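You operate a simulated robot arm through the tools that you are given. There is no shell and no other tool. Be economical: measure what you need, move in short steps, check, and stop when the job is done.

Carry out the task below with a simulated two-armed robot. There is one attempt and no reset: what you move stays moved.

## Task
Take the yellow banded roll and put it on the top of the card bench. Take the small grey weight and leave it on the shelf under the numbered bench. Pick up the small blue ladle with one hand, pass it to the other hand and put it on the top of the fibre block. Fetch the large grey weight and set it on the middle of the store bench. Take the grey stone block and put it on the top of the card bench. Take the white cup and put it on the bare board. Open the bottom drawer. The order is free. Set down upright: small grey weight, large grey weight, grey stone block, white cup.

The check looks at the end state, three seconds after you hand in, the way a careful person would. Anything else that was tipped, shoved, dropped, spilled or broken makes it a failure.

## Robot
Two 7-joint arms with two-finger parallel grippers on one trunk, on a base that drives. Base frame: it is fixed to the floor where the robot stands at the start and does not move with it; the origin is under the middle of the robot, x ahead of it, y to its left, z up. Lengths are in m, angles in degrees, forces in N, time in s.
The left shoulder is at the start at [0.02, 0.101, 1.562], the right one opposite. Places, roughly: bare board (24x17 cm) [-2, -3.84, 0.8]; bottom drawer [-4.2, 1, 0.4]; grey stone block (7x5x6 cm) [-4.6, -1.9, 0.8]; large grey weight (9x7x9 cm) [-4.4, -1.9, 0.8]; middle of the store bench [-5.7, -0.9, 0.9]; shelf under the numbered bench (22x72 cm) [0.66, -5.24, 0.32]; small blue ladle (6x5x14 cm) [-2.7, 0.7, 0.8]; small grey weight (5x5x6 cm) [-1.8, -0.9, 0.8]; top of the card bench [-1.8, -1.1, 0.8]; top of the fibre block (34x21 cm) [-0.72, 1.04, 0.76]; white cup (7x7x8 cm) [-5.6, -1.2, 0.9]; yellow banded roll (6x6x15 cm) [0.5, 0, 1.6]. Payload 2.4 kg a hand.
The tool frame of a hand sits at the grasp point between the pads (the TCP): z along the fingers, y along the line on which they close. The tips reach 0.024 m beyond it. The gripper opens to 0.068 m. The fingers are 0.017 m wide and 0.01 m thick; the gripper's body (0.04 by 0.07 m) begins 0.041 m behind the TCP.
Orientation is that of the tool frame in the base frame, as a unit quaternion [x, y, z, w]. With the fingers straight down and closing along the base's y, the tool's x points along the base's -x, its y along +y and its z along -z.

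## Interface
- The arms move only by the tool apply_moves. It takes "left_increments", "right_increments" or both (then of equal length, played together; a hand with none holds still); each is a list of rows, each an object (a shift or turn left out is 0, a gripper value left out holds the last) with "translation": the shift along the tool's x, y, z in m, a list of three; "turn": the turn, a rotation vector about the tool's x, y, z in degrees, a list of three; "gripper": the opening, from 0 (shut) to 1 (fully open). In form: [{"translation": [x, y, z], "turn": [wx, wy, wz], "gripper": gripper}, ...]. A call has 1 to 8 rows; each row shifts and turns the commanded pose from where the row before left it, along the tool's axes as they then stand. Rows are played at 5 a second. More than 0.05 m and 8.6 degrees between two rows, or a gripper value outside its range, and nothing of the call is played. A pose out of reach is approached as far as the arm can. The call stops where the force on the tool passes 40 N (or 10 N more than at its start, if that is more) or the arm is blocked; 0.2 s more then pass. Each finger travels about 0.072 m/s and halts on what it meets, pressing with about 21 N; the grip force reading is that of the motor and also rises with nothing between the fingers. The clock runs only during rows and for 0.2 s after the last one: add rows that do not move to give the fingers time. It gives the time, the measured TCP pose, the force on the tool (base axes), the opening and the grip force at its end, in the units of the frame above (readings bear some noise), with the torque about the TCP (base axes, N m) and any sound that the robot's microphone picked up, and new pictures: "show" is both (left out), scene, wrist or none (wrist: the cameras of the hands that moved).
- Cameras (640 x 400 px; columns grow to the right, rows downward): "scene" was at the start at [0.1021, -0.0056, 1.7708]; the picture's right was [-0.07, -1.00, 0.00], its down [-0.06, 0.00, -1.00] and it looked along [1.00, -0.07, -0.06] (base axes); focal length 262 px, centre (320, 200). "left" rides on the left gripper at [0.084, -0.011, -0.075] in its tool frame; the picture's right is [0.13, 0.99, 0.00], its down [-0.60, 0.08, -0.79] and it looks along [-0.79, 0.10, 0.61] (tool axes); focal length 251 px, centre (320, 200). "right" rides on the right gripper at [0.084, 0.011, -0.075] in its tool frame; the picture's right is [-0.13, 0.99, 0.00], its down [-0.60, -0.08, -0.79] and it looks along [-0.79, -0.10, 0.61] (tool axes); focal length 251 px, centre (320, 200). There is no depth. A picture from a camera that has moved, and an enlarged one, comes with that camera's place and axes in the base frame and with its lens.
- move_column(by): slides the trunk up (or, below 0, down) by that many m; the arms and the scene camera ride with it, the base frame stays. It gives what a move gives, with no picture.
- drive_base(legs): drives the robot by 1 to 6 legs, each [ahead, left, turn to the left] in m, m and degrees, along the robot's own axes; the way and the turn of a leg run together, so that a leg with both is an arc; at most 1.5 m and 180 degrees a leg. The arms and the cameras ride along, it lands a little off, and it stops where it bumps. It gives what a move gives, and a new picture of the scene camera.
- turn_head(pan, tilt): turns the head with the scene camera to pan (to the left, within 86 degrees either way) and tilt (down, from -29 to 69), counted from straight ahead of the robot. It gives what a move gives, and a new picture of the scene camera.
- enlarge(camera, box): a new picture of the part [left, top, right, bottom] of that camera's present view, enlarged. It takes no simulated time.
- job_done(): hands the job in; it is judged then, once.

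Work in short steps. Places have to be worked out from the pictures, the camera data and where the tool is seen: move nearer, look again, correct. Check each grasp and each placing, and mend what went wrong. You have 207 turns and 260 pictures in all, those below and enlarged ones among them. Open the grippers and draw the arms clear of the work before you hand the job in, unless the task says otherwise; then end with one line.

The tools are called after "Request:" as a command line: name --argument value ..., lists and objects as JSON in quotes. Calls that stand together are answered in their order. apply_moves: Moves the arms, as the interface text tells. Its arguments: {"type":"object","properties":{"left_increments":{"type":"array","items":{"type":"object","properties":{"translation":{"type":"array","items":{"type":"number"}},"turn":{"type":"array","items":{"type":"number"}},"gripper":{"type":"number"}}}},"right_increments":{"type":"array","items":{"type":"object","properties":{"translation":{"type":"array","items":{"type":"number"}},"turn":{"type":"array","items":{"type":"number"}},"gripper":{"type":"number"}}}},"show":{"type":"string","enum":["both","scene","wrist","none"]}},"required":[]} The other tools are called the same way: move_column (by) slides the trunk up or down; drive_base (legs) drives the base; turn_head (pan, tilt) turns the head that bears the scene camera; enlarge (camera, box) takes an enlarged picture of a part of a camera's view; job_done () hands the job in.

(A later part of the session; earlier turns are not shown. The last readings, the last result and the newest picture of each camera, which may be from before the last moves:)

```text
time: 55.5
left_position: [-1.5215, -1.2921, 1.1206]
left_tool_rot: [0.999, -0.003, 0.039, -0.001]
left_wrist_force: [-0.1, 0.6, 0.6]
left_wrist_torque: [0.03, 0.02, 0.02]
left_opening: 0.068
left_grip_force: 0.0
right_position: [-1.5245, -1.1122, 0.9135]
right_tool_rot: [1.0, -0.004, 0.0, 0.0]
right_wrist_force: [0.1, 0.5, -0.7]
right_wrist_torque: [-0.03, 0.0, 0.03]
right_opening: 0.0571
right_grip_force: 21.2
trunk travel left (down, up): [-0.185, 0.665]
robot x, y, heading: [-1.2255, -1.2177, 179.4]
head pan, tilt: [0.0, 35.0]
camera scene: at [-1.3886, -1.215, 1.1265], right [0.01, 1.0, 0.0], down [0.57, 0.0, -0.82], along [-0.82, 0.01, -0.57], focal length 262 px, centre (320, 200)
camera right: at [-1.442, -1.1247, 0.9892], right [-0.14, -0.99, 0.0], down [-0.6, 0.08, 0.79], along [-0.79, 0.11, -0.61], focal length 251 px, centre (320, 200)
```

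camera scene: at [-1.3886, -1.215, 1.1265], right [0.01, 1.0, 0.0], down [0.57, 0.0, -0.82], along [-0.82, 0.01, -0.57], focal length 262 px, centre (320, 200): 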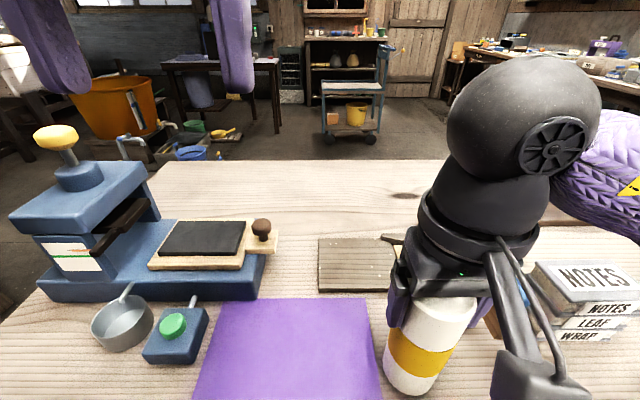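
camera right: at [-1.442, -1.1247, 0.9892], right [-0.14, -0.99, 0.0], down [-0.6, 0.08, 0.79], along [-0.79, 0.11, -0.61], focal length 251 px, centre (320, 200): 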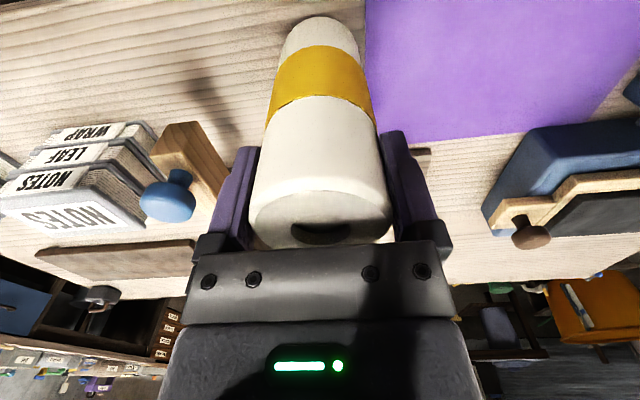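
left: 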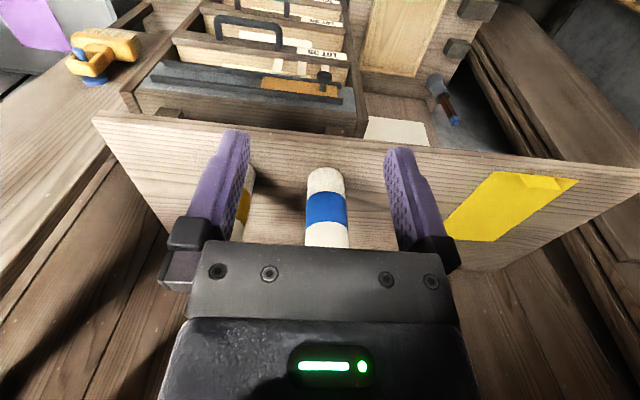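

Clear of the knob. I lower in small steps feeling for contact.

Request:
apply_moves --right_increments '[{"translation": [0, 0, 0.006]}, {"translation": [0, 0, 0.003]}, {}]' --show "none"

Request:
apply_moves --right_increments '[{"translation": [0, 0, 0.003]}, {}]' --show "scene"

```text
time: 56.2
left_position: [-1.5214, -1.2919, 1.1205]
left_tool_rot: [0.999, -0.002, 0.038, -0.002]
left_wrist_force: [0.5, -0.1, 0.0]
left_wrist_torque: [-0.03, 0.02, 0.0]
left_opening: 0.0677
left_grip_force: 0.0
right_position: [-1.5247, -1.1112, 0.9067]
right_tool_rot: [1.0, -0.004, -0.001, 0.001]
right_wrist_force: [-2.0, 1.2, 14.2]
right_wrist_torque: [0.17, 0.23, -0.01]
right_opening: 0.0569
right_grip_force: 21.2
trunk travel left (down, up): [-0.185, 0.665]
robot x, y, heading: [-1.2272, -1.2166, 179.6]
head pan, tilt: [0.0, 35.0]
```

```text
time: 56.9
left_position: [-1.5211, -1.292, 1.1211]
left_tool_rot: [0.999, -0.003, 0.038, -0.002]
left_wrist_force: [-0.2, -0.5, -0.2]
left_wrist_torque: [-0.01, -0.01, 0.02]
left_opening: 0.0681
left_grip_force: 0.1
right_position: [-1.5248, -1.1127, 0.9038]
right_tool_rot: [1.0, -0.005, 0.0, 0.0]
right_wrist_force: [-1.5, 0.5, 18.8]
right_wrist_torque: [0.1, 0.05, 0.01]
right_opening: 0.0572
right_grip_force: 21.3
trunk travel left (down, up): [-0.185, 0.665]
robot x, y, heading: [-1.2235, -1.2229, 179.3]
head pan, tilt: [0.0, 35.0]
camera scene: at [-1.3879, -1.2152, 1.1267], right [0.01, 1.0, 0.0], down [0.57, 0.0, -0.82], along [-0.82, 0.01, -0.57], focal length 262 px, centre (320, 200)
```

scene: 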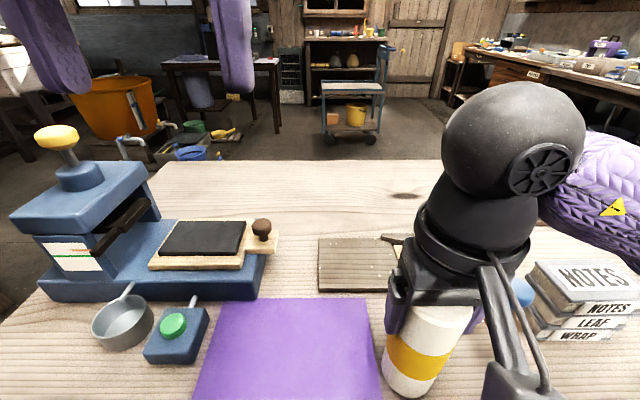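

Contact with the bench. I open slightly, then withdraw straight up.

Request:
apply_moves --right_increments '[{"translation": [0, 0, -0.002], "gripper": 0.94}, {}, {}, {"translation": [0, 0, -0.04]}, {"translation": [0, 0, -0.05]}, {"translation": [0, 0, -0.05]}, {}]' --show "both"

```text
time: 58.5
left_position: [-1.5209, -1.2927, 1.1206]
left_tool_rot: [0.999, -0.003, 0.038, 0.0]
left_wrist_force: [0.6, 0.0, -0.2]
left_wrist_torque: [0.03, -0.03, 0.01]
left_opening: 0.0678
left_grip_force: 0.2
right_position: [-1.5249, -1.1123, 1.046]
right_tool_rot: [1.0, -0.005, 0.0, -0.001]
right_wrist_force: [0.3, -0.1, -0.2]
right_wrist_torque: [0.03, 0.02, 0.02]
right_opening: 0.0638
right_grip_force: 0.1
trunk travel left (down, up): [-0.185, 0.665]
robot x, y, heading: [-1.2244, -1.2169, 179.4]
head pan, tilt: [0.0, 35.0]
camera scene: at [-1.3884, -1.2152, 1.1265], right [0.01, 1.0, 0.0], down [0.57, 0.0, -0.82], along [-0.82, 0.01, -0.57], focal length 262 px, centre (320, 200)
camera right: at [-1.4403, -1.1253, 1.1214], right [-0.14, -0.99, 0.0], down [-0.6, 0.08, 0.79], along [-0.79, 0.11, -0.61], focal length 251 px, centre (320, 200)
```

scene: 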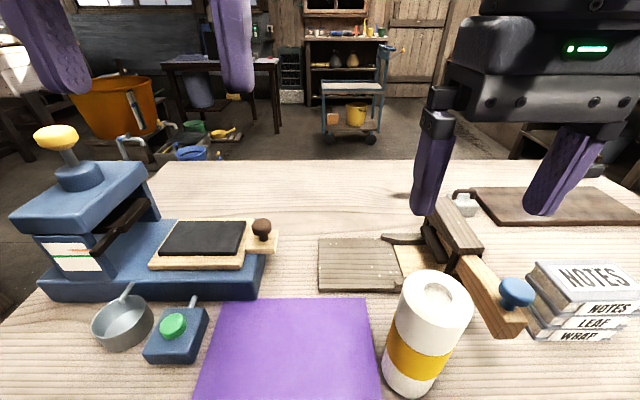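
right: 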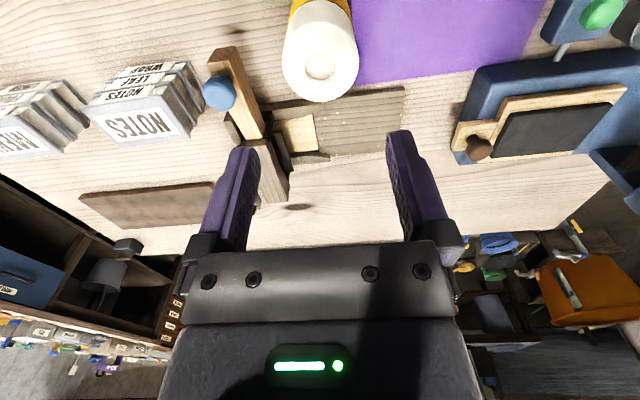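

The roll stands well. I test how far the right arm can reach forward at this height, clear above everything.

Request:
apply_moves --right_increments '[{"translation": [-0.045, 0, 0]}, {"translation": [-0.045, 0, 0]}, {"translation": [-0.045, 0, 0]}, {"translation": [-0.045, 0, 0]}, {"translation": [-0.045, 0, 0]}, {}]' --show "none"

```text
time: 59.9
left_position: [-1.5216, -1.292, 1.1199]
left_tool_rot: [0.999, -0.003, 0.04, -0.001]
left_wrist_force: [-0.2, 0.0, -0.2]
left_wrist_torque: [-0.02, -0.01, 0.0]
left_opening: 0.0681
left_grip_force: 0.0
right_position: [-1.6981, -1.1105, 1.0155]
right_tool_rot: [1.0, -0.003, 0.0, 0.0]
right_wrist_force: [-0.2, -0.1, -0.6]
right_wrist_torque: [0.03, -0.02, 0.0]
right_opening: 0.0642
right_grip_force: 0.1
right hand out of reach, approached as far as the arm can: row 4, 5
trunk travel left (down, up): [-0.185, 0.665]
robot x, y, heading: [-1.2275, -1.2153, 179.6]
head pan, tilt: [0.0, 35.0]
```

The reach is about 0.47 m from the axis with the trunk low, which is useful. I retract, raise the trunk, back off, and go to the north bench row where the ladle is.

Request:
apply_moves --right_increments '[{"translation": [0.045, 0, 0]}, {"translation": [0.045, 0, 0]}, {"translation": [0.045, 0, -0.03]}, {"translation": [0.045, 0, -0.03], "gripper": 1.0}, {"translation": [0.045, 0, -0.03]}, {"translation": [0.045, 0, 0]}]' --show "none"

Request:
move_column --by 0.35

Request:
drive_base --legs '[[-0.4, 0, 0], [0, -1.1, 0], [0, 0, -60]]'

```text
refused: row 3 steps farther than a row can; nothing moved
```

```text
time: 63.3
left_position: [-1.5219, -1.2914, 1.4704]
left_tool_rot: [0.999, -0.002, 0.039, -0.001]
left_wrist_force: [-0.2, 0.5, -1.2]
left_wrist_torque: [-0.04, 0.0, 0.0]
left_opening: 0.0679
left_grip_force: 0.1
right_position: [-1.6409, -1.1118, 1.4392]
right_tool_rot: [0.996, -0.004, -0.088, 0.0]
right_wrist_force: [0.1, 0.1, 0.0]
right_wrist_torque: [-0.02, -0.03, 0.02]
right_opening: 0.0638
right_grip_force: 0.0
trunk travel left (down, up): [-0.535, 0.315]
robot x, y, heading: [-1.2238, -1.2145, 179.7]
head pan, tilt: [0.0, 35.0]
```

```text
time: 73.7
left_position: [-1.0289, 0.118, 1.4718]
left_tool_rot: [0.867, -0.496, 0.034, 0.018]
left_wrist_force: [0.0, -0.1, -0.5]
left_wrist_torque: [0.04, 0.0, 0.04]
left_opening: 0.0684
left_grip_force: 0.1
right_position: [-0.935, 0.3133, 1.4402]
right_tool_rot: [0.863, -0.497, -0.076, -0.044]
right_wrist_force: [-0.4, 0.6, -0.1]
right_wrist_torque: [0.01, 0.05, 0.02]
right_opening: 0.0635
right_grip_force: 0.1
trunk travel left (down, up): [-0.535, 0.315]
robot x, y, heading: [-0.8126, -0.1016, 120.3]
head pan, tilt: [0.0, 35.0]
camera scene: at [-0.8656, -0.0073, 1.48], right [0.86, 0.5, 0.0], down [0.29, -0.5, -0.82], along [-0.41, 0.71, -0.57], focal length 262 px, centre (320, 200)
```

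scene: 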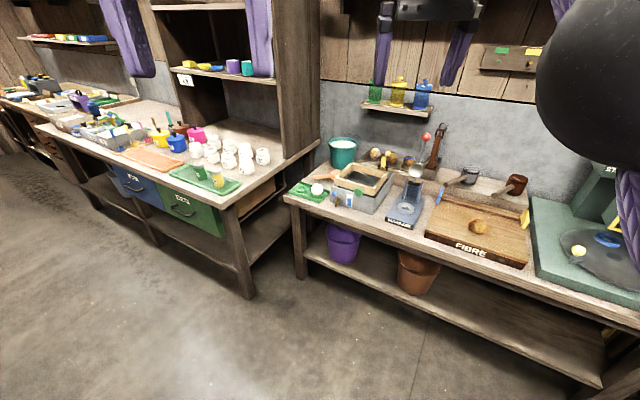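

The fibre block is on the right bench; the ladle should be on the left bench. I pull the arm in, face +y and move left along the benches.

Request:
apply_moves --right_increments '[{"translation": [0.04, 0, 0], "turn": [0, 5, 0]}, {"translation": [0.045, 0, 0], "turn": [0, 5, 0]}, {"translation": [0.045, 0, 0], "gripper": 1.0}, {"translation": [0.045, 0, 0]}, {"translation": [0.02, 0, 0]}]' --show "none"

Request:
drive_base --legs '[[0, 0, -30], [0, 1.5, 0], [0, 0.37, 0]]'

```text
time: 74.9
left_position: [-1.0282, 0.1195, 1.4712]
left_tool_rot: [0.867, -0.496, 0.034, 0.017]
left_wrist_force: [-0.7, 0.2, 1.0]
left_wrist_torque: [-0.03, 0.02, 0.02]
left_opening: 0.0681
left_grip_force: 0.0
right_position: [-0.8381, 0.1451, 1.4294]
right_tool_rot: [0.867, -0.499, -0.002, 0.0]
right_wrist_force: [-0.5, -0.4, 0.3]
right_wrist_torque: [0.0, -0.02, 0.01]
right_opening: 0.0681
right_grip_force: 0.2
trunk travel left (down, up): [-0.535, 0.315]
robot x, y, heading: [-0.8134, -0.0982, 120.2]
head pan, tilt: [0.0, 35.0]
```

```text
time: 85.7
left_position: [-2.7246, 0.2523, 1.4708]
left_tool_rot: [-0.692, 0.721, -0.028, -0.027]
left_wrist_force: [-0.6, -0.9, -0.1]
left_wrist_torque: [-0.01, -0.01, -0.01]
left_opening: 0.0682
left_grip_force: 0.1
right_position: [-2.5503, 0.1732, 1.4288]
right_tool_rot: [-0.692, 0.722, 0.001, 0.001]
right_wrist_force: [-1.4, 0.4, 0.5]
right_wrist_torque: [0.0, 0.01, 0.01]
right_opening: 0.0679
right_grip_force: 0.1
trunk travel left (down, up): [-0.535, 0.315]
robot x, y, heading: [-2.662, -0.0446, 87.4]
head pan, tilt: [0.0, 35.0]
camera scene: at [-2.6567, 0.0587, 1.48], right [1.0, -0.04, 0.0], down [-0.02, -0.57, -0.82], along [0.04, 0.82, -0.57], focal length 262 px, centre (320, 200)
```

scene: 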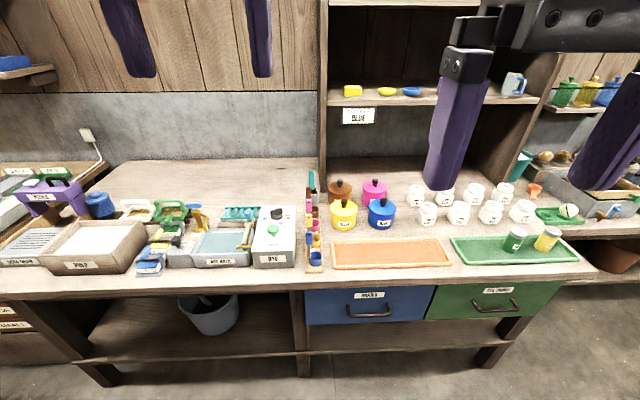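

I zoom into the area around column 310 to find the ladle.

Request:
enlarge --camera "scene" --box '[240, 160, 400, 280]'

Request:
enlarge --camera "scene" --box '[120, 190, 270, 280]'

```text
3.33 times, centred on (320, 220) of scene
camera zoom: at [-2.6567, 0.0587, 1.48], right [1.0, -0.04, 0.0], down [-0.02, -0.57, -0.82], along [0.04, 0.82, -0.57], focal length 874 px, centre (320, 133)
```

zoom: 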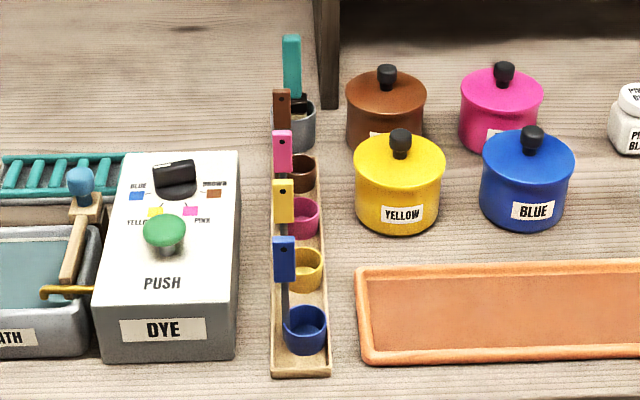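

```text
4.27 times, centred on (195, 235) of scene
camera zoom: at [-2.6567, 0.0587, 1.48], right [1.0, -0.04, 0.0], down [-0.02, -0.57, -0.82], along [0.04, 0.82, -0.57], focal length 1118 px, centre (853, 51)
```

zoom: 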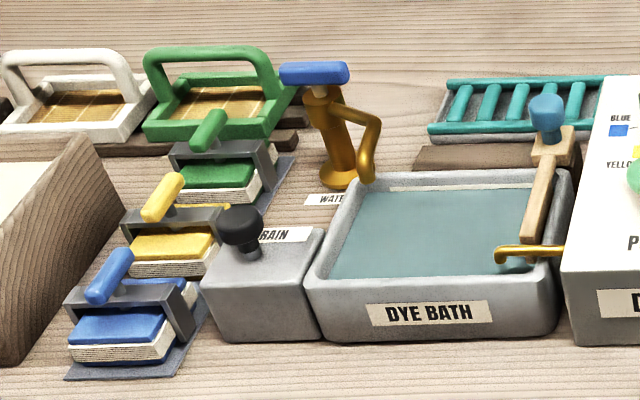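

The ladle rack is clear: the blue ladle stands at the front, bowl about (-2.64, 0.67), its flat handle tag at about (-2.66, 0.67, 0.91). I will pick it with the left hand; first I straighten and extend that hand, lower the trunk, then drive nearer.

Request:
apply_moves --left_increments '[{"translation": [-0.04, 0, 0]}, {"translation": [-0.03, 0, 0]}, {}]' --right_increments '[{"translation": [-0.04, 0, 0]}, {"translation": [0, 0, -0.05]}, {"translation": [0, 0, -0.05]}]' --show "none"

Request:
move_column --by -0.35

Request:
drive_base --legs '[[0, -0.09, 2.6], [0.24, 0, 0]]'

Request:
apply_moves --left_increments '[{}]' --show "wrist"

```text
time: 86.5
left_position: [-2.7254, 0.309, 1.444]
left_tool_rot: [-0.692, 0.721, -0.028, -0.026]
left_wrist_force: [-0.6, 0.5, -0.1]
left_wrist_torque: [0.0, 0.02, 0.01]
left_opening: 0.0678
left_grip_force: 0.0
left hand out of reach, approached as far as the arm can: row 1, 2
right_position: [-2.5492, 0.2175, 1.5031]
right_tool_rot: [-0.692, 0.722, 0.003, 0.0]
right_wrist_force: [-0.5, 0.4, 0.6]
right_wrist_torque: [-0.02, 0.05, 0.02]
right_opening: 0.0683
right_grip_force: 0.0
right hand out of reach, approached as far as the arm can: row 3
trunk travel left (down, up): [-0.535, 0.315]
robot x, y, heading: [-2.6601, -0.0493, 87.4]
head pan, tilt: [0.0, 35.0]
```

```text
time: 90.0
left_position: [-2.7251, 0.3057, 1.0945]
left_tool_rot: [-0.693, 0.72, -0.028, -0.027]
left_wrist_force: [-0.3, -0.7, 0.0]
left_wrist_torque: [-0.02, 0.0, -0.04]
left_opening: 0.068
left_grip_force: 0.0
right_position: [-2.5455, 0.2811, 1.1075]
right_tool_rot: [-0.69, 0.72, -0.053, -0.057]
right_wrist_force: [-0.1, 1.1, -0.7]
right_wrist_torque: [0.0, 0.04, 0.02]
right_opening: 0.068
right_grip_force: 0.0
trunk travel left (down, up): [-0.185, 0.665]
robot x, y, heading: [-2.6631, -0.051, 87.4]
head pan, tilt: [0.0, 35.0]
```

```text
time: 92.4
left_position: [-2.6512, 0.5411, 1.0938]
left_tool_rot: [0.709, -0.704, 0.03, 0.027]
left_wrist_force: [0.4, 0.6, 0.4]
left_wrist_torque: [-0.02, 0.04, -0.05]
left_opening: 0.0682
left_grip_force: 0.1
right_position: [-2.4698, 0.5231, 1.1073]
right_tool_rot: [0.705, -0.705, 0.053, 0.056]
right_wrist_force: [-1.3, -0.8, -0.6]
right_wrist_torque: [0.02, -0.03, -0.02]
right_opening: 0.0682
right_grip_force: 0.1
trunk travel left (down, up): [-0.185, 0.665]
robot x, y, heading: [-2.5717, 0.1907, 89.9]
head pan, tilt: [0.0, 35.0]
camera scene: at [-2.5707, 0.3549, 1.1265], right [1.0, 0.0, 0.0], down [0.0, -0.57, -0.82], along [0.0, 0.82, -0.57], focal length 262 px, centre (320, 200)
```

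scene: 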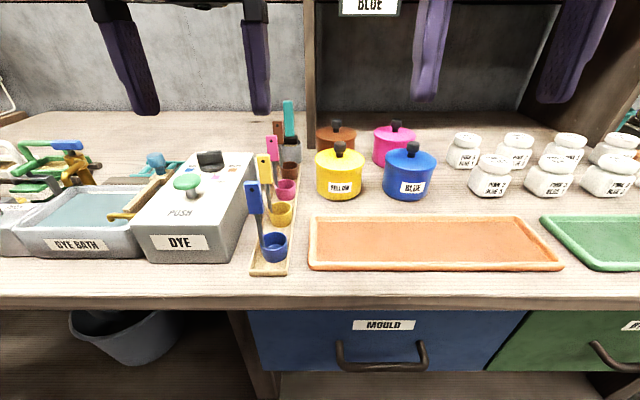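

```text
time: 92.8
left_position: [-2.6508, 0.5412, 1.0938]
left_tool_rot: [0.709, -0.705, 0.029, 0.025]
left_wrist_force: [0.4, -0.4, 0.5]
left_wrist_torque: [0.02, -0.01, 0.0]
left_opening: 0.0681
left_grip_force: 0.1
right_position: [-2.47, 0.5232, 1.1069]
right_tool_rot: [0.706, -0.704, 0.054, 0.057]
right_wrist_force: [-0.4, -0.6, -0.1]
right_wrist_torque: [0.04, 0.01, 0.0]
right_opening: 0.0683
right_grip_force: 0.1
trunk travel left (down, up): [-0.185, 0.665]
robot x, y, heading: [-2.5725, 0.1882, 90.0]
head pan, tilt: [0.0, 35.0]
camera left: at [-2.6406, 0.4615, 1.1745], right [-0.99, -0.13, 0.01], down [-0.08, 0.66, 0.74], along [-0.1, 0.74, -0.67], focal length 251 px, centre (320, 200)
```

left: 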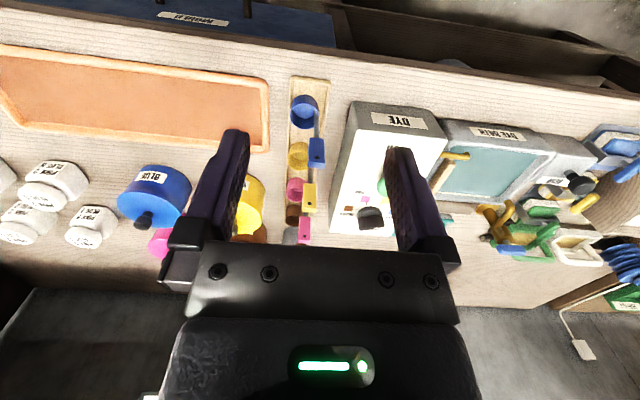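

Triangulation puts the tag at (-2.664, 0.662, 0.91). I move the left hand over it and part-way down, then re-check.

Request:
apply_moves --left_increments '[{"translation": [-0.04, 0.013, 0]}, {"translation": [-0.04, 0, 0]}, {"translation": [-0.035, 0, 0]}, {"translation": [0, 0, 0.04]}, {"translation": [0, 0, 0.04]}, {}]' --show "both"

```text
time: 94.2
left_position: [-2.667, 0.6148, 0.9813]
left_tool_rot: [0.708, -0.705, 0.028, 0.026]
left_wrist_force: [-0.2, -0.1, -0.4]
left_wrist_torque: [-0.03, 0.01, 0.0]
left_opening: 0.068
left_grip_force: 0.0
left hand out of reach, approached as far as the arm can: row 2, 3
right_position: [-2.47, 0.5237, 1.1076]
right_tool_rot: [0.706, -0.704, 0.054, 0.057]
right_wrist_force: [0.3, -0.2, -0.1]
right_wrist_torque: [0.01, 0.0, 0.0]
right_opening: 0.0677
right_grip_force: 0.0
trunk travel left (down, up): [-0.185, 0.665]
robot x, y, heading: [-2.5698, 0.1887, 90.2]
head pan, tilt: [0.0, 35.0]
camera scene: at [-2.5708, 0.3549, 1.1265], right [1.0, 0.0, 0.0], down [0.0, -0.57, -0.82], along [0.0, 0.82, -0.57], focal length 262 px, centre (320, 200)
camera left: at [-2.6565, 0.5343, 1.0606], right [-0.99, -0.13, 0.01], down [-0.09, 0.66, 0.74], along [-0.1, 0.74, -0.67], focal length 251 px, centre (320, 200)
```

scene: 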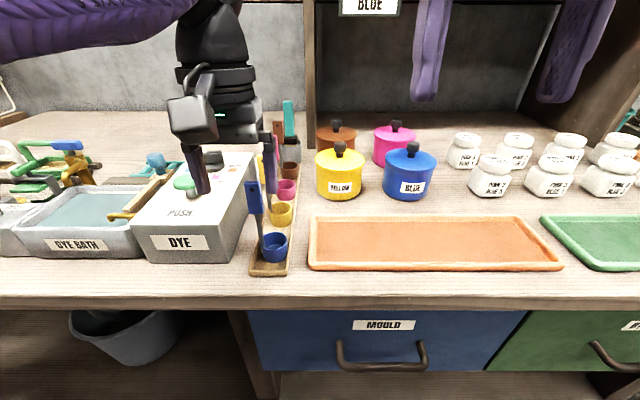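
left: 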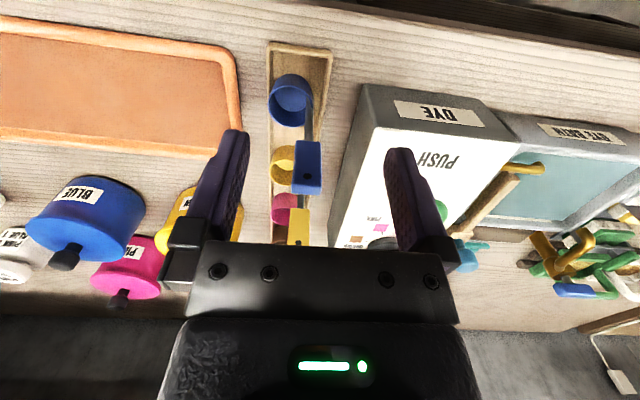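

The hand needs another 5 cm forward beyond its reach, so I nudge the base ahead.

Request:
drive_base --legs '[[0.05, 0, 0]]'

Request:
apply_moves --left_increments '[{}]' --show "wrist"

```text
time: 95.2
left_position: [-2.6672, 0.6642, 0.9796]
left_tool_rot: [0.709, -0.704, 0.029, 0.026]
left_wrist_force: [-0.5, -0.4, 0.1]
left_wrist_torque: [-0.02, 0.03, -0.01]
left_opening: 0.0681
left_grip_force: 0.1
right_position: [-2.4706, 0.574, 1.1074]
right_tool_rot: [0.706, -0.704, 0.053, 0.055]
right_wrist_force: [-0.8, -0.2, 0.2]
right_wrist_torque: [0.02, -0.02, 0.0]
right_opening: 0.068
right_grip_force: 0.0
trunk travel left (down, up): [-0.185, 0.665]
robot x, y, heading: [-2.5694, 0.2424, 90.0]
head pan, tilt: [0.0, 35.0]
camera scene: at [-2.5707, 0.4055, 1.1264], right [1.0, 0.0, 0.0], down [0.0, -0.57, -0.82], along [0.0, 0.82, -0.57], focal length 262 px, centre (320, 200)
```

scene: 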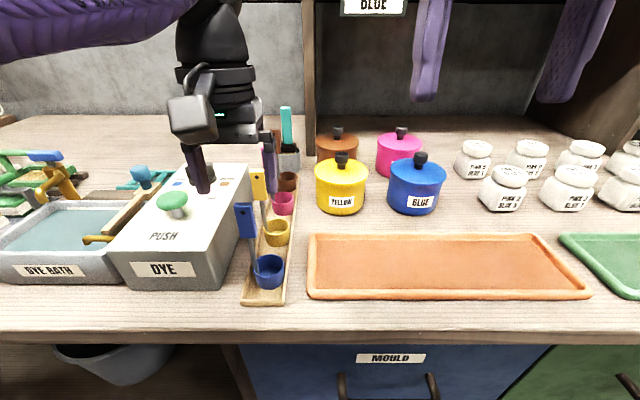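

```text
time: 95.6
left_position: [-2.6667, 0.6636, 0.9808]
left_tool_rot: [0.708, -0.705, 0.028, 0.026]
left_wrist_force: [-0.4, 0.3, 0.2]
left_wrist_torque: [0.02, -0.01, -0.01]
left_opening: 0.0683
left_grip_force: 0.0
right_position: [-2.469, 0.5741, 1.1067]
right_tool_rot: [0.706, -0.704, 0.053, 0.055]
right_wrist_force: [-0.6, 0.1, -0.7]
right_wrist_torque: [0.0, -0.01, -0.02]
right_opening: 0.068
right_grip_force: 0.1
trunk travel left (down, up): [-0.185, 0.665]
robot x, y, heading: [-2.5731, 0.2414, 90.4]
head pan, tilt: [0.0, 35.0]
camera left: at [-2.6565, 0.5847, 1.0609], right [-0.99, -0.13, 0.01], down [-0.08, 0.66, 0.74], along [-0.1, 0.74, -0.67], focal length 251 px, centre (320, 200)
```

left: 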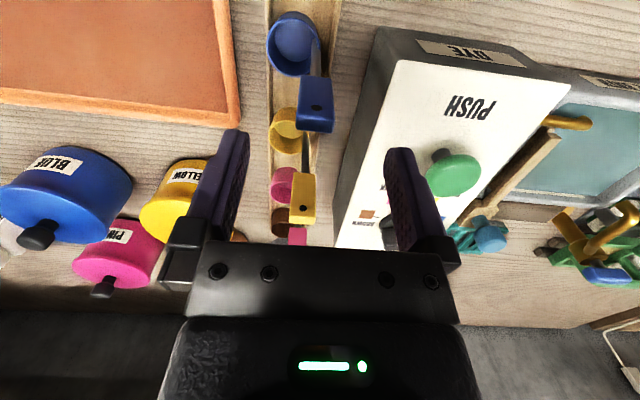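

Aligned over the tag. I go down 7 cm and close.

Request:
apply_moves --left_increments '[{"translation": [-0.003, 0, 0.035]}, {"translation": [-0.003, 0, 0.033]}, {}, {"gripper": 0}, {}, {}, {}]' --show "both"

```text
time: 97.2
left_position: [-2.6678, 0.6637, 0.9116]
left_tool_rot: [0.708, -0.705, 0.029, 0.026]
left_wrist_force: [0.4, -0.7, -0.5]
left_wrist_torque: [-0.03, 0.06, 0.04]
left_opening: 0.0206
left_grip_force: 21.2
right_position: [-2.4694, 0.5748, 1.1072]
right_tool_rot: [0.705, -0.705, 0.053, 0.056]
right_wrist_force: [0.0, 1.2, 0.3]
right_wrist_torque: [0.03, -0.01, 0.03]
right_opening: 0.0678
right_grip_force: 0.1
trunk travel left (down, up): [-0.185, 0.665]
robot x, y, heading: [-2.5731, 0.2389, 90.0]
head pan, tilt: [0.0, 35.0]
camera scene: at [-2.5708, 0.4053, 1.1265], right [1.0, 0.0, 0.0], down [0.0, -0.57, -0.82], along [0.0, 0.82, -0.57], focal length 262 px, centre (320, 200)
camera left: at [-2.6571, 0.5843, 0.992], right [-0.99, -0.13, 0.01], down [-0.08, 0.66, 0.74], along [-0.1, 0.74, -0.67], focal length 251 px, centre (320, 200)
```

scene: 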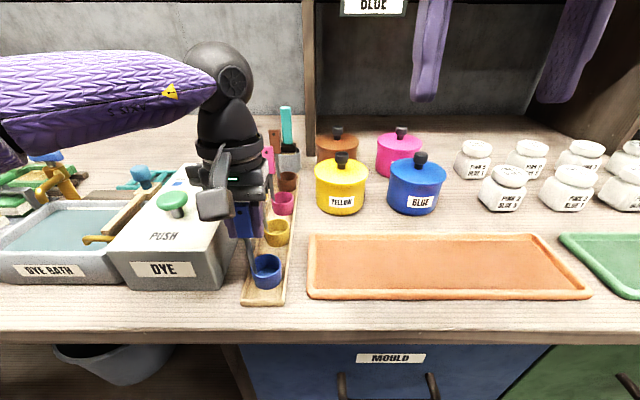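
left: 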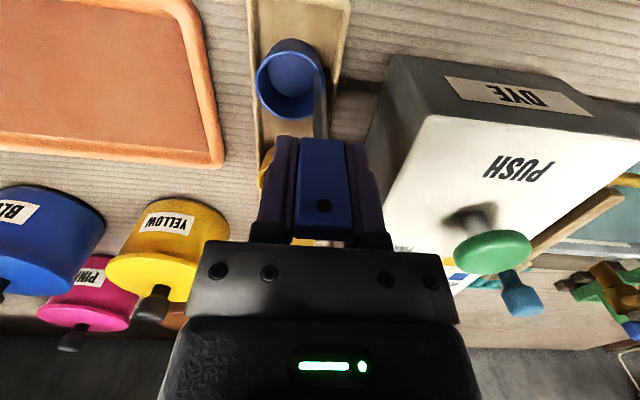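

Gripped (2 cm tag). I lift with the trunk and back away from the bench.

Request:
move_column --by 0.2

Request:
drive_base --legs '[[-0.5, 0, 0]]'

Request:
apply_moves --left_increments '[{"translation": [0.04, 0, 0]}, {"translation": [0.04, 0, 0]}]' --right_increments '[{}, {}]' --show "both"

```text
time: 99.3
left_position: [-2.6671, 0.6652, 1.112]
left_tool_rot: [0.709, -0.705, 0.029, 0.027]
left_wrist_force: [0.2, -0.7, -0.7]
left_wrist_torque: [0.02, 0.0, 0.0]
left_opening: 0.0205
left_grip_force: 20.7
right_position: [-2.4691, 0.5371, 1.3343]
right_tool_rot: [0.707, -0.707, 0.019, 0.022]
right_wrist_force: [-0.4, 0.0, -0.2]
right_wrist_torque: [0.02, -0.01, 0.02]
right_opening: 0.0679
right_grip_force: 0.0
trunk travel left (down, up): [-0.385, 0.465]
robot x, y, heading: [-2.5709, 0.2389, 90.2]
head pan, tilt: [0.0, 35.0]
```

```text
time: 102.3
left_position: [-2.6657, 0.1515, 1.1125]
left_tool_rot: [0.707, -0.706, 0.028, 0.025]
left_wrist_force: [-0.5, -0.7, -1.3]
left_wrist_torque: [0.02, -0.01, 0.02]
left_opening: 0.0207
left_grip_force: 20.9
right_position: [-2.4686, 0.0224, 1.3349]
right_tool_rot: [-0.707, 0.707, -0.019, -0.022]
right_wrist_force: [-0.1, -0.2, 0.2]
right_wrist_torque: [0.03, 0.0, -0.02]
right_opening: 0.0681
right_grip_force: 0.0
trunk travel left (down, up): [-0.385, 0.465]
robot x, y, heading: [-2.5711, -0.2721, 90.0]
head pan, tilt: [0.0, 35.0]
camera scene: at [-2.5701, -0.1513, 1.3293], right [1.0, 0.0, 0.0], down [0.0, -0.57, -0.82], along [0.0, 0.82, -0.57], focal length 262 px, centre (320, 200)
```

scene: 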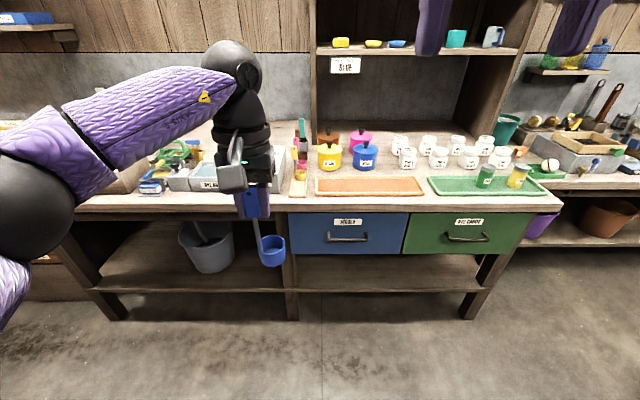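

```text
time: 102.9
left_position: [-2.6647, 0.071, 1.119]
left_tool_rot: [0.708, -0.706, 0.028, 0.026]
left_wrist_force: [-0.8, 0.4, -0.7]
left_wrist_torque: [0.0, 0.01, -0.01]
left_opening: 0.0206
left_grip_force: 21.4
right_position: [-2.4696, 0.0232, 1.3346]
right_tool_rot: [-0.706, 0.708, -0.02, -0.022]
right_wrist_force: [-1.1, -0.6, 0.6]
right_wrist_torque: [0.03, -0.01, 0.0]
right_opening: 0.0681
right_grip_force: 0.2
trunk travel left (down, up): [-0.385, 0.465]
robot x, y, heading: [-2.5714, -0.2743, 89.9]
head pan, tilt: [0.0, 35.0]
camera scene: at [-2.5702, -0.1512, 1.3293], right [1.0, 0.0, 0.0], down [0.0, -0.57, -0.82], along [0.0, 0.82, -0.57], focal length 262 px, centre (320, 200)
camera right: at [-2.4803, -0.0578, 1.4144], right [-0.99, 0.13, 0.0], down [0.08, 0.65, 0.76], along [0.1, 0.75, -0.65], focal length 251 px, centre (320, 200)
camera left: at [-2.6542, -0.0086, 1.1982], right [-0.99, -0.13, 0.01], down [-0.08, 0.66, 0.74], along [-0.1, 0.74, -0.67], focal length 251 px, centre (320, 200)
```

scene: 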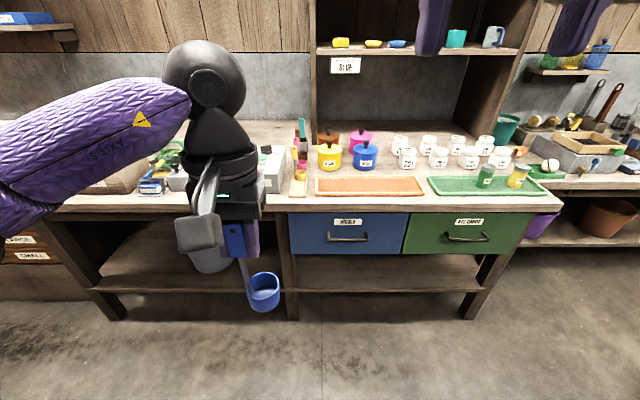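
right: 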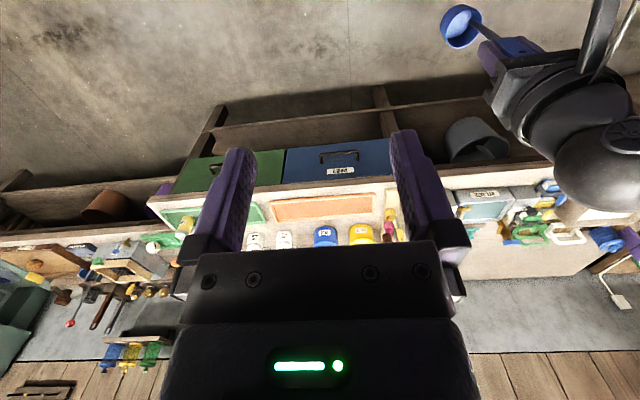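
left: 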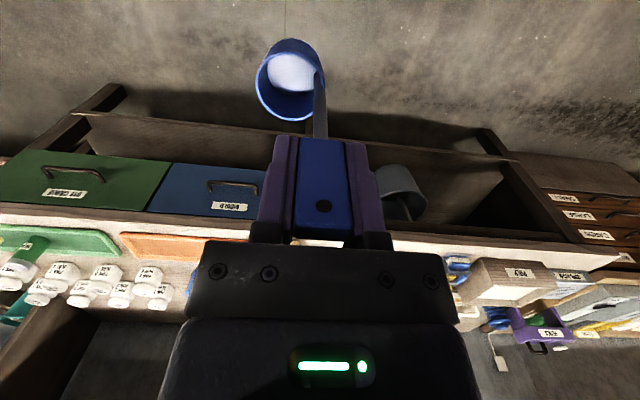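

The ladle hangs securely from the left hand. For the handover I will pitch the left hand until it points forward (ladle horizontal), so the right hand can grip the stem from above; first I pitch in two stages.

Request:
apply_moves --left_increments '[{"translation": [-0.04, 0, 0], "turn": [0, -8.5, 0]}, {"translation": [-0.04, 0, 0], "turn": [0, -8.5, 0]}, {"translation": [-0.03, 0, 0], "turn": [0, -8.5, 0]}, {"turn": [0, -8.5, 0]}, {"turn": [0, -8.5, 0]}, {"turn": [0, -8.5, 0]}, {}]' --show "scene"

```text
time: 104.5
left_position: [-2.6665, 0.1806, 1.1234]
left_tool_rot: [0.651, -0.649, -0.278, -0.281]
left_wrist_force: [1.0, 0.7, -0.7]
left_wrist_torque: [-0.05, 0.01, 0.01]
left_opening: 0.0206
left_grip_force: 21.4
right_position: [-2.4689, 0.0246, 1.3352]
right_tool_rot: [-0.706, 0.707, -0.019, -0.022]
right_wrist_force: [-0.2, 0.1, -0.4]
right_wrist_torque: [0.0, -0.01, 0.01]
right_opening: 0.068
right_grip_force: 0.1
trunk travel left (down, up): [-0.385, 0.465]
robot x, y, heading: [-2.5698, -0.2754, 89.9]
head pan, tilt: [0.0, 35.0]
camera scene: at [-2.5701, -0.1509, 1.3293], right [1.0, 0.0, 0.0], down [0.0, -0.57, -0.82], along [0.0, 0.82, -0.57], focal length 262 px, centre (320, 200)
```

scene: 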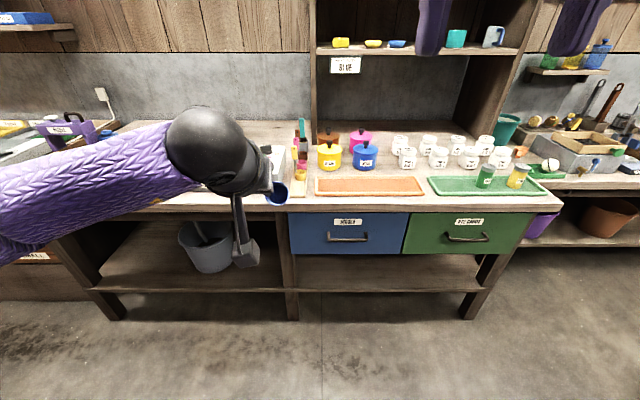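

Pitched to about 46° with no trouble. I finish the pitch and bring the ladle toward the centre line.

Request:
apply_moves --left_increments '[{"translation": [0, -0.03, 0], "turn": [0, -8.5, 0]}, {"translation": [0, -0.02, 0], "turn": [0, -8.5, 0]}, {"translation": [0, -0.01, -0.02], "turn": [0, -8.5, 0]}, {"translation": [0, 0, -0.02], "turn": [0, -8.5, 0]}, {"translation": [0, 0, -0.02], "turn": [0, -8.5, 0]}, {}]' --show "both"

```text
time: 105.9
left_position: [-2.6056, 0.1247, 1.1414]
left_tool_rot: [0.505, -0.502, -0.496, -0.496]
left_wrist_force: [-0.5, 0.3, -0.4]
left_wrist_torque: [-0.08, -0.01, 0.0]
left_opening: 0.0204
left_grip_force: 21.2
right_position: [-2.4692, 0.0229, 1.3361]
right_tool_rot: [-0.706, 0.708, -0.02, -0.022]
right_wrist_force: [0.1, -0.7, -0.6]
right_wrist_torque: [0.0, 0.02, -0.01]
right_opening: 0.0683
right_grip_force: 0.0
trunk travel left (down, up): [-0.385, 0.465]
robot x, y, heading: [-2.5706, -0.2669, 89.9]
head pan, tilt: [0.0, 35.0]
camera scene: at [-2.5701, -0.1509, 1.3293], right [1.0, 0.0, 0.0], down [0.0, -0.57, -0.82], along [0.0, 0.82, -0.57], focal length 262 px, centre (320, 200)
camera left: at [-2.5939, 0.0476, 1.0583], right [-0.99, 0.0, -0.13], down [-0.08, -0.78, 0.62], along [-0.11, 0.62, 0.78], focal length 251 px, centre (320, 200)
```

scene: 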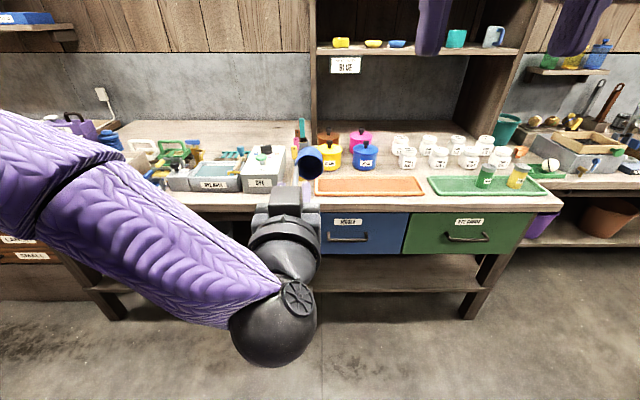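
left: 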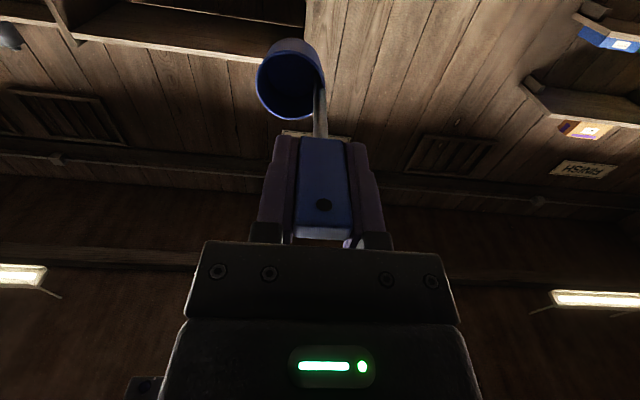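

The ladle now points forward horizontally. I shift it right a bit and bring the right hand over the stem at a height, then look.

Request:
apply_moves --left_increments '[{"translation": [0, -0.03, 0]}, {"translation": [0, -0.03, 0]}, {}, {}, {}, {}]' --right_increments '[{"translation": [0, 0, 0]}, {"translation": [-0.045, 0.01, 0]}, {"translation": [-0.045, 0.025, 0]}, {"translation": [-0.03, 0.025, 0]}, {"translation": [-0.027, 0.015, 0.02]}, {}]' --show "both"

```text
refused: row 3 steps farther than a row can; nothing moved
```

Smaller steps.

Request:
apply_moves --left_increments '[{"translation": [0, -0.03, 0]}, {"translation": [0, -0.03, 0]}, {}, {}, {}, {}]' --right_increments '[{"translation": [-0.03, 0, 0]}, {"translation": [-0.03, 0.015, 0]}, {"translation": [-0.03, 0.02, 0]}, {"translation": [-0.03, 0.02, 0]}, {"translation": [-0.027, 0.02, 0.02]}, {}]' --show "both"

```text
time: 107.3
left_position: [-2.545, 0.1227, 1.1414]
left_tool_rot: [0.507, -0.503, -0.495, -0.495]
left_wrist_force: [-0.1, 0.1, -0.1]
left_wrist_torque: [-0.07, 0.03, 0.01]
left_opening: 0.0206
left_grip_force: 21.1
right_position: [-2.5256, 0.1182, 1.2622]
right_tool_rot: [-0.707, 0.707, -0.019, -0.021]
right_wrist_force: [-0.4, 0.2, -0.6]
right_wrist_torque: [0.02, 0.02, 0.0]
right_opening: 0.068
right_grip_force: 0.2
right hand out of reach, approached as far as the arm can: row 1, 2, 3, 4, 5
trunk travel left (down, up): [-0.385, 0.465]
robot x, y, heading: [-2.5724, -0.27, 89.8]
head pan, tilt: [0.0, 35.0]
camera scene: at [-2.5702, -0.1507, 1.3293], right [1.0, 0.0, 0.0], down [0.0, -0.57, -0.82], along [0.0, 0.82, -0.57], focal length 262 px, centre (320, 200)
camera right: at [-2.538, 0.0374, 1.3423], right [-0.99, 0.13, 0.0], down [0.08, 0.65, 0.76], along [0.1, 0.75, -0.65], focal length 251 px, centre (320, 200)
camera left: at [-2.5341, 0.0462, 1.0575], right [-0.99, 0.0, -0.13], down [-0.08, -0.78, 0.62], along [-0.11, 0.62, 0.78], focal length 251 px, centre (320, 200)
```

scene: 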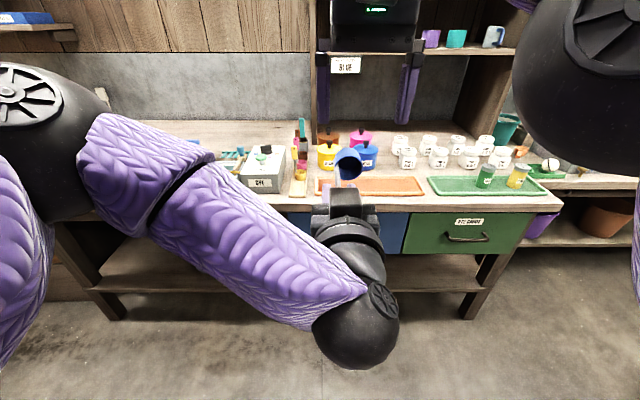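
right: 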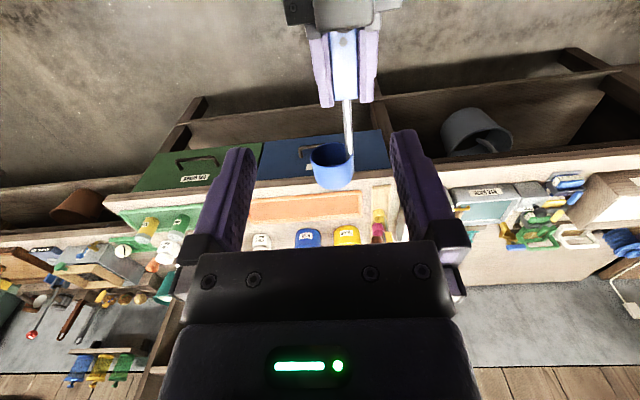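
left: 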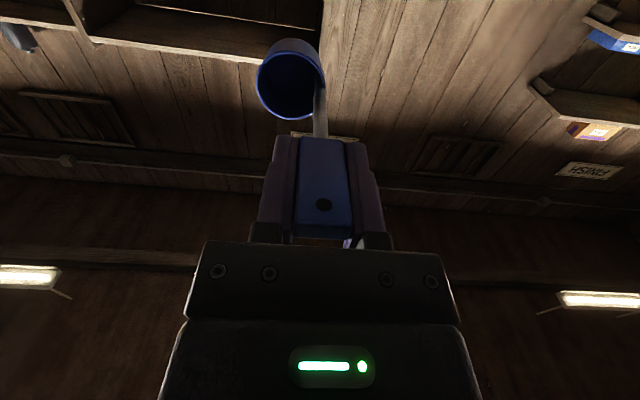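

The stem is at (-2.546, 0.171, 1.14), seen well in the right camera. I draw the left hand back 5 cm to bring the stem under the right hand and lower the right hand.

Request:
apply_moves --left_increments '[{"translation": [0, 0, -0.025]}, {"translation": [0, 0, -0.022]}, {}, {}, {}, {}]' --right_increments '[{}, {}, {"translation": [0, 0.02, 0]}, {"translation": [0, 0, 0.03]}, {"translation": [0, 0, 0.02]}, {}]' --show "wrist"

```text
time: 108.7
left_position: [-2.5461, 0.077, 1.144]
left_tool_rot: [0.506, -0.504, -0.495, -0.496]
left_wrist_force: [1.0, -0.8, 0.9]
left_wrist_torque: [-0.01, 0.02, 0.01]
left_opening: 0.0207
left_grip_force: 20.9
right_position: [-2.5459, 0.1119, 1.21]
right_tool_rot: [-0.706, 0.707, -0.02, -0.022]
right_wrist_force: [-0.4, -0.5, -0.6]
right_wrist_torque: [0.01, 0.02, 0.01]
right_opening: 0.0681
right_grip_force: 0.0
right hand out of reach, approached as far as the arm can: row 3
trunk travel left (down, up): [-0.385, 0.465]
robot x, y, heading: [-2.5683, -0.2743, 89.8]
head pan, tilt: [0.0, 35.0]
camera right: at [-2.5565, 0.0313, 1.2901], right [-0.99, 0.13, 0.0], down [0.08, 0.65, 0.76], along [0.1, 0.75, -0.65], focal length 251 px, centre (320, 200)
camera left: at [-2.5351, -0.0004, 1.0595], right [-0.99, -0.01, -0.13], down [-0.08, -0.78, 0.62], along [-0.11, 0.62, 0.78], focal length 251 px, centre (320, 200)
```

right: 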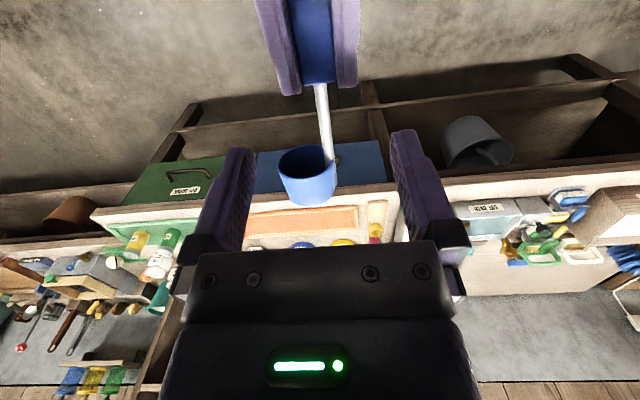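
left: 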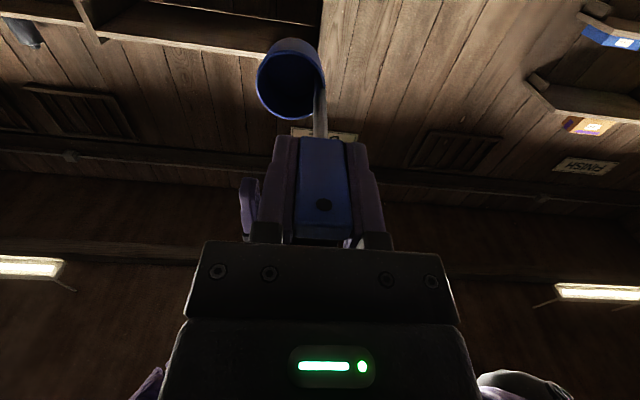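

The stem spans y 0.10–0.15; I go forward 1.5 cm and down 6.5 cm so it sits between the right pads.

Request:
apply_moves --right_increments '[{"translation": [-0.015, 0, 0]}, {"translation": [0, 0, 0.03]}, {"translation": [0, 0, 0.02]}, {"translation": [0, 0, 0.013]}, {}]' --show "both"

```text
time: 109.9
left_position: [-2.5454, 0.0764, 1.1435]
left_tool_rot: [0.505, -0.503, -0.495, -0.496]
left_wrist_force: [0.1, 0.1, -1.1]
left_wrist_torque: [-0.05, 0.03, 0.0]
left_opening: 0.0208
left_grip_force: 21.2
right_position: [-2.5461, 0.1223, 1.1447]
right_tool_rot: [-0.706, 0.707, -0.019, -0.022]
right_wrist_force: [0.8, 0.0, -0.5]
right_wrist_torque: [-0.01, -0.01, -0.03]
right_opening: 0.0681
right_grip_force: 0.0
trunk travel left (down, up): [-0.385, 0.465]
robot x, y, heading: [-2.5712, -0.2733, 89.8]
head pan, tilt: [0.0, 35.0]
camera scene: at [-2.57, -0.1509, 1.3293], right [1.0, 0.0, 0.0], down [0.0, -0.57, -0.82], along [0.0, 0.82, -0.57], focal length 262 px, centre (320, 200)
camera right: at [-2.5563, 0.0417, 1.2253], right [-0.99, 0.13, 0.0], down [0.08, 0.65, 0.76], along [0.1, 0.75, -0.65], focal length 251 px, centre (320, 200)
```

scene: 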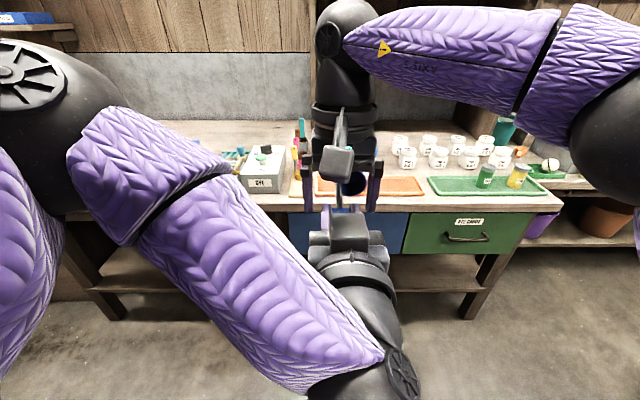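
right: 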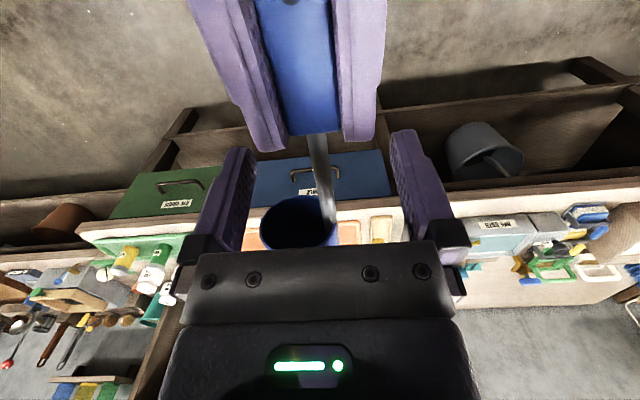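

The stem is between the right pads. I close the right gripper.

Request:
apply_moves --right_increments '[{"gripper": 0}, {}, {}, {}, {}, {}]' --show "wrist"

```text
time: 111.3
left_position: [-2.5456, 0.0764, 1.1438]
left_tool_rot: [0.505, -0.503, -0.495, -0.496]
left_wrist_force: [15.9, -0.7, -0.2]
left_wrist_torque: [-0.04, -0.06, -0.45]
left_opening: 0.0205
left_grip_force: 21.2
right_position: [-2.5453, 0.1226, 1.1445]
right_tool_rot: [-0.706, 0.708, -0.02, -0.023]
right_wrist_force: [-15.0, 0.4, -0.4]
right_wrist_torque: [0.05, 0.11, -0.26]
right_opening: 0.0069
right_grip_force: 21.1
trunk travel left (down, up): [-0.385, 0.465]
robot x, y, heading: [-2.5718, -0.2696, 89.7]
head pan, tilt: [0.0, 35.0]
camera right: at [-2.5566, 0.0416, 1.2255], right [-0.99, 0.13, 0.0], down [0.08, 0.65, 0.76], along [0.1, 0.75, -0.66], focal length 251 px, centre (320, 200)
```

right: 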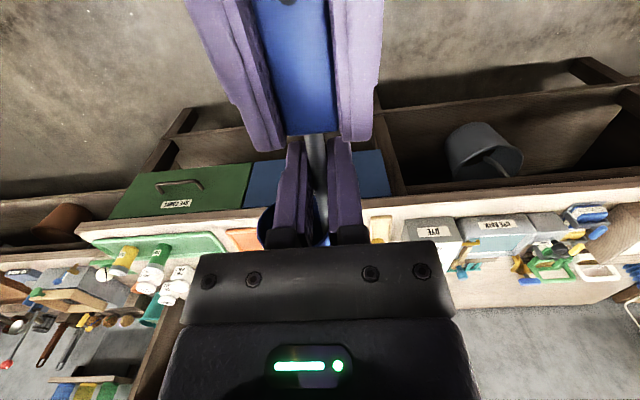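

The right hand holds the stem (7 mm). I release the left hand and draw it straight back along its own axis.

Request:
apply_moves --left_increments '[{"gripper": 0.7}, {}, {}, {"translation": [0, 0, -0.03]}, {"translation": [0, 0, -0.03]}, {"translation": [0, 0, -0.03]}, {}]' --show "both"

```text
time: 112.9
left_position: [-2.5541, -0.003, 1.1482]
left_tool_rot: [-0.514, 0.484, 0.515, 0.487]
left_wrist_force: [-0.1, -0.4, 0.3]
left_wrist_torque: [0.01, -0.01, 0.0]
left_opening: 0.0476
left_grip_force: 0.0
right_position: [-2.5446, 0.1218, 1.1455]
right_tool_rot: [-0.706, 0.708, -0.02, -0.022]
right_wrist_force: [0.4, 0.4, 0.3]
right_wrist_torque: [-0.03, -0.01, 0.01]
right_opening: 0.0072
right_grip_force: 20.0
trunk travel left (down, up): [-0.385, 0.465]
robot x, y, heading: [-2.5679, -0.2715, 89.8]
head pan, tilt: [0.0, 35.0]
camera scene: at [-2.5699, -0.151, 1.3293], right [1.0, 0.0, 0.0], down [0.0, -0.57, -0.82], along [0.0, 0.82, -0.57], focal length 262 px, centre (320, 200)
camera left: at [-2.5392, -0.0776, 1.0631], right [-0.99, -0.06, -0.13], down [-0.03, -0.8, 0.6], along [-0.14, 0.6, 0.79], focal length 251 px, centre (320, 200)
```

scene: 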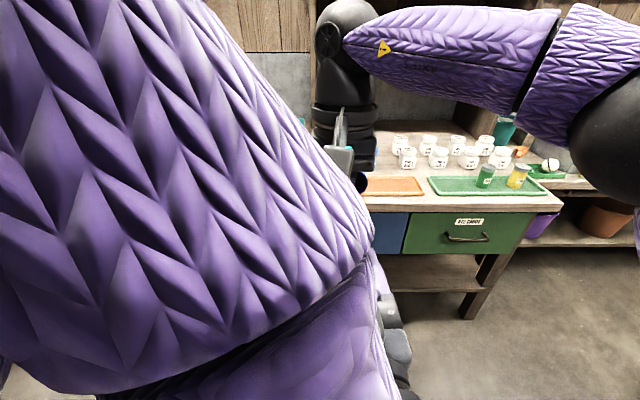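
left: 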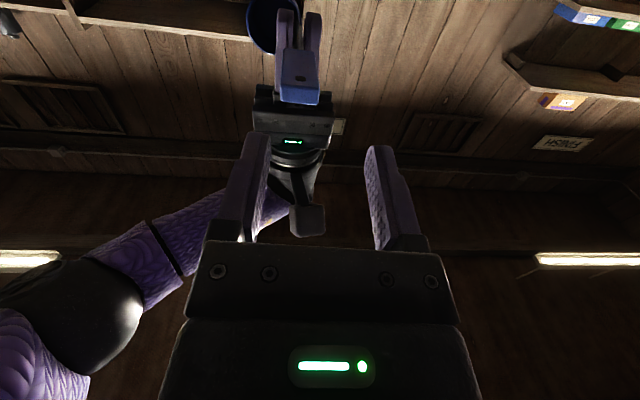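

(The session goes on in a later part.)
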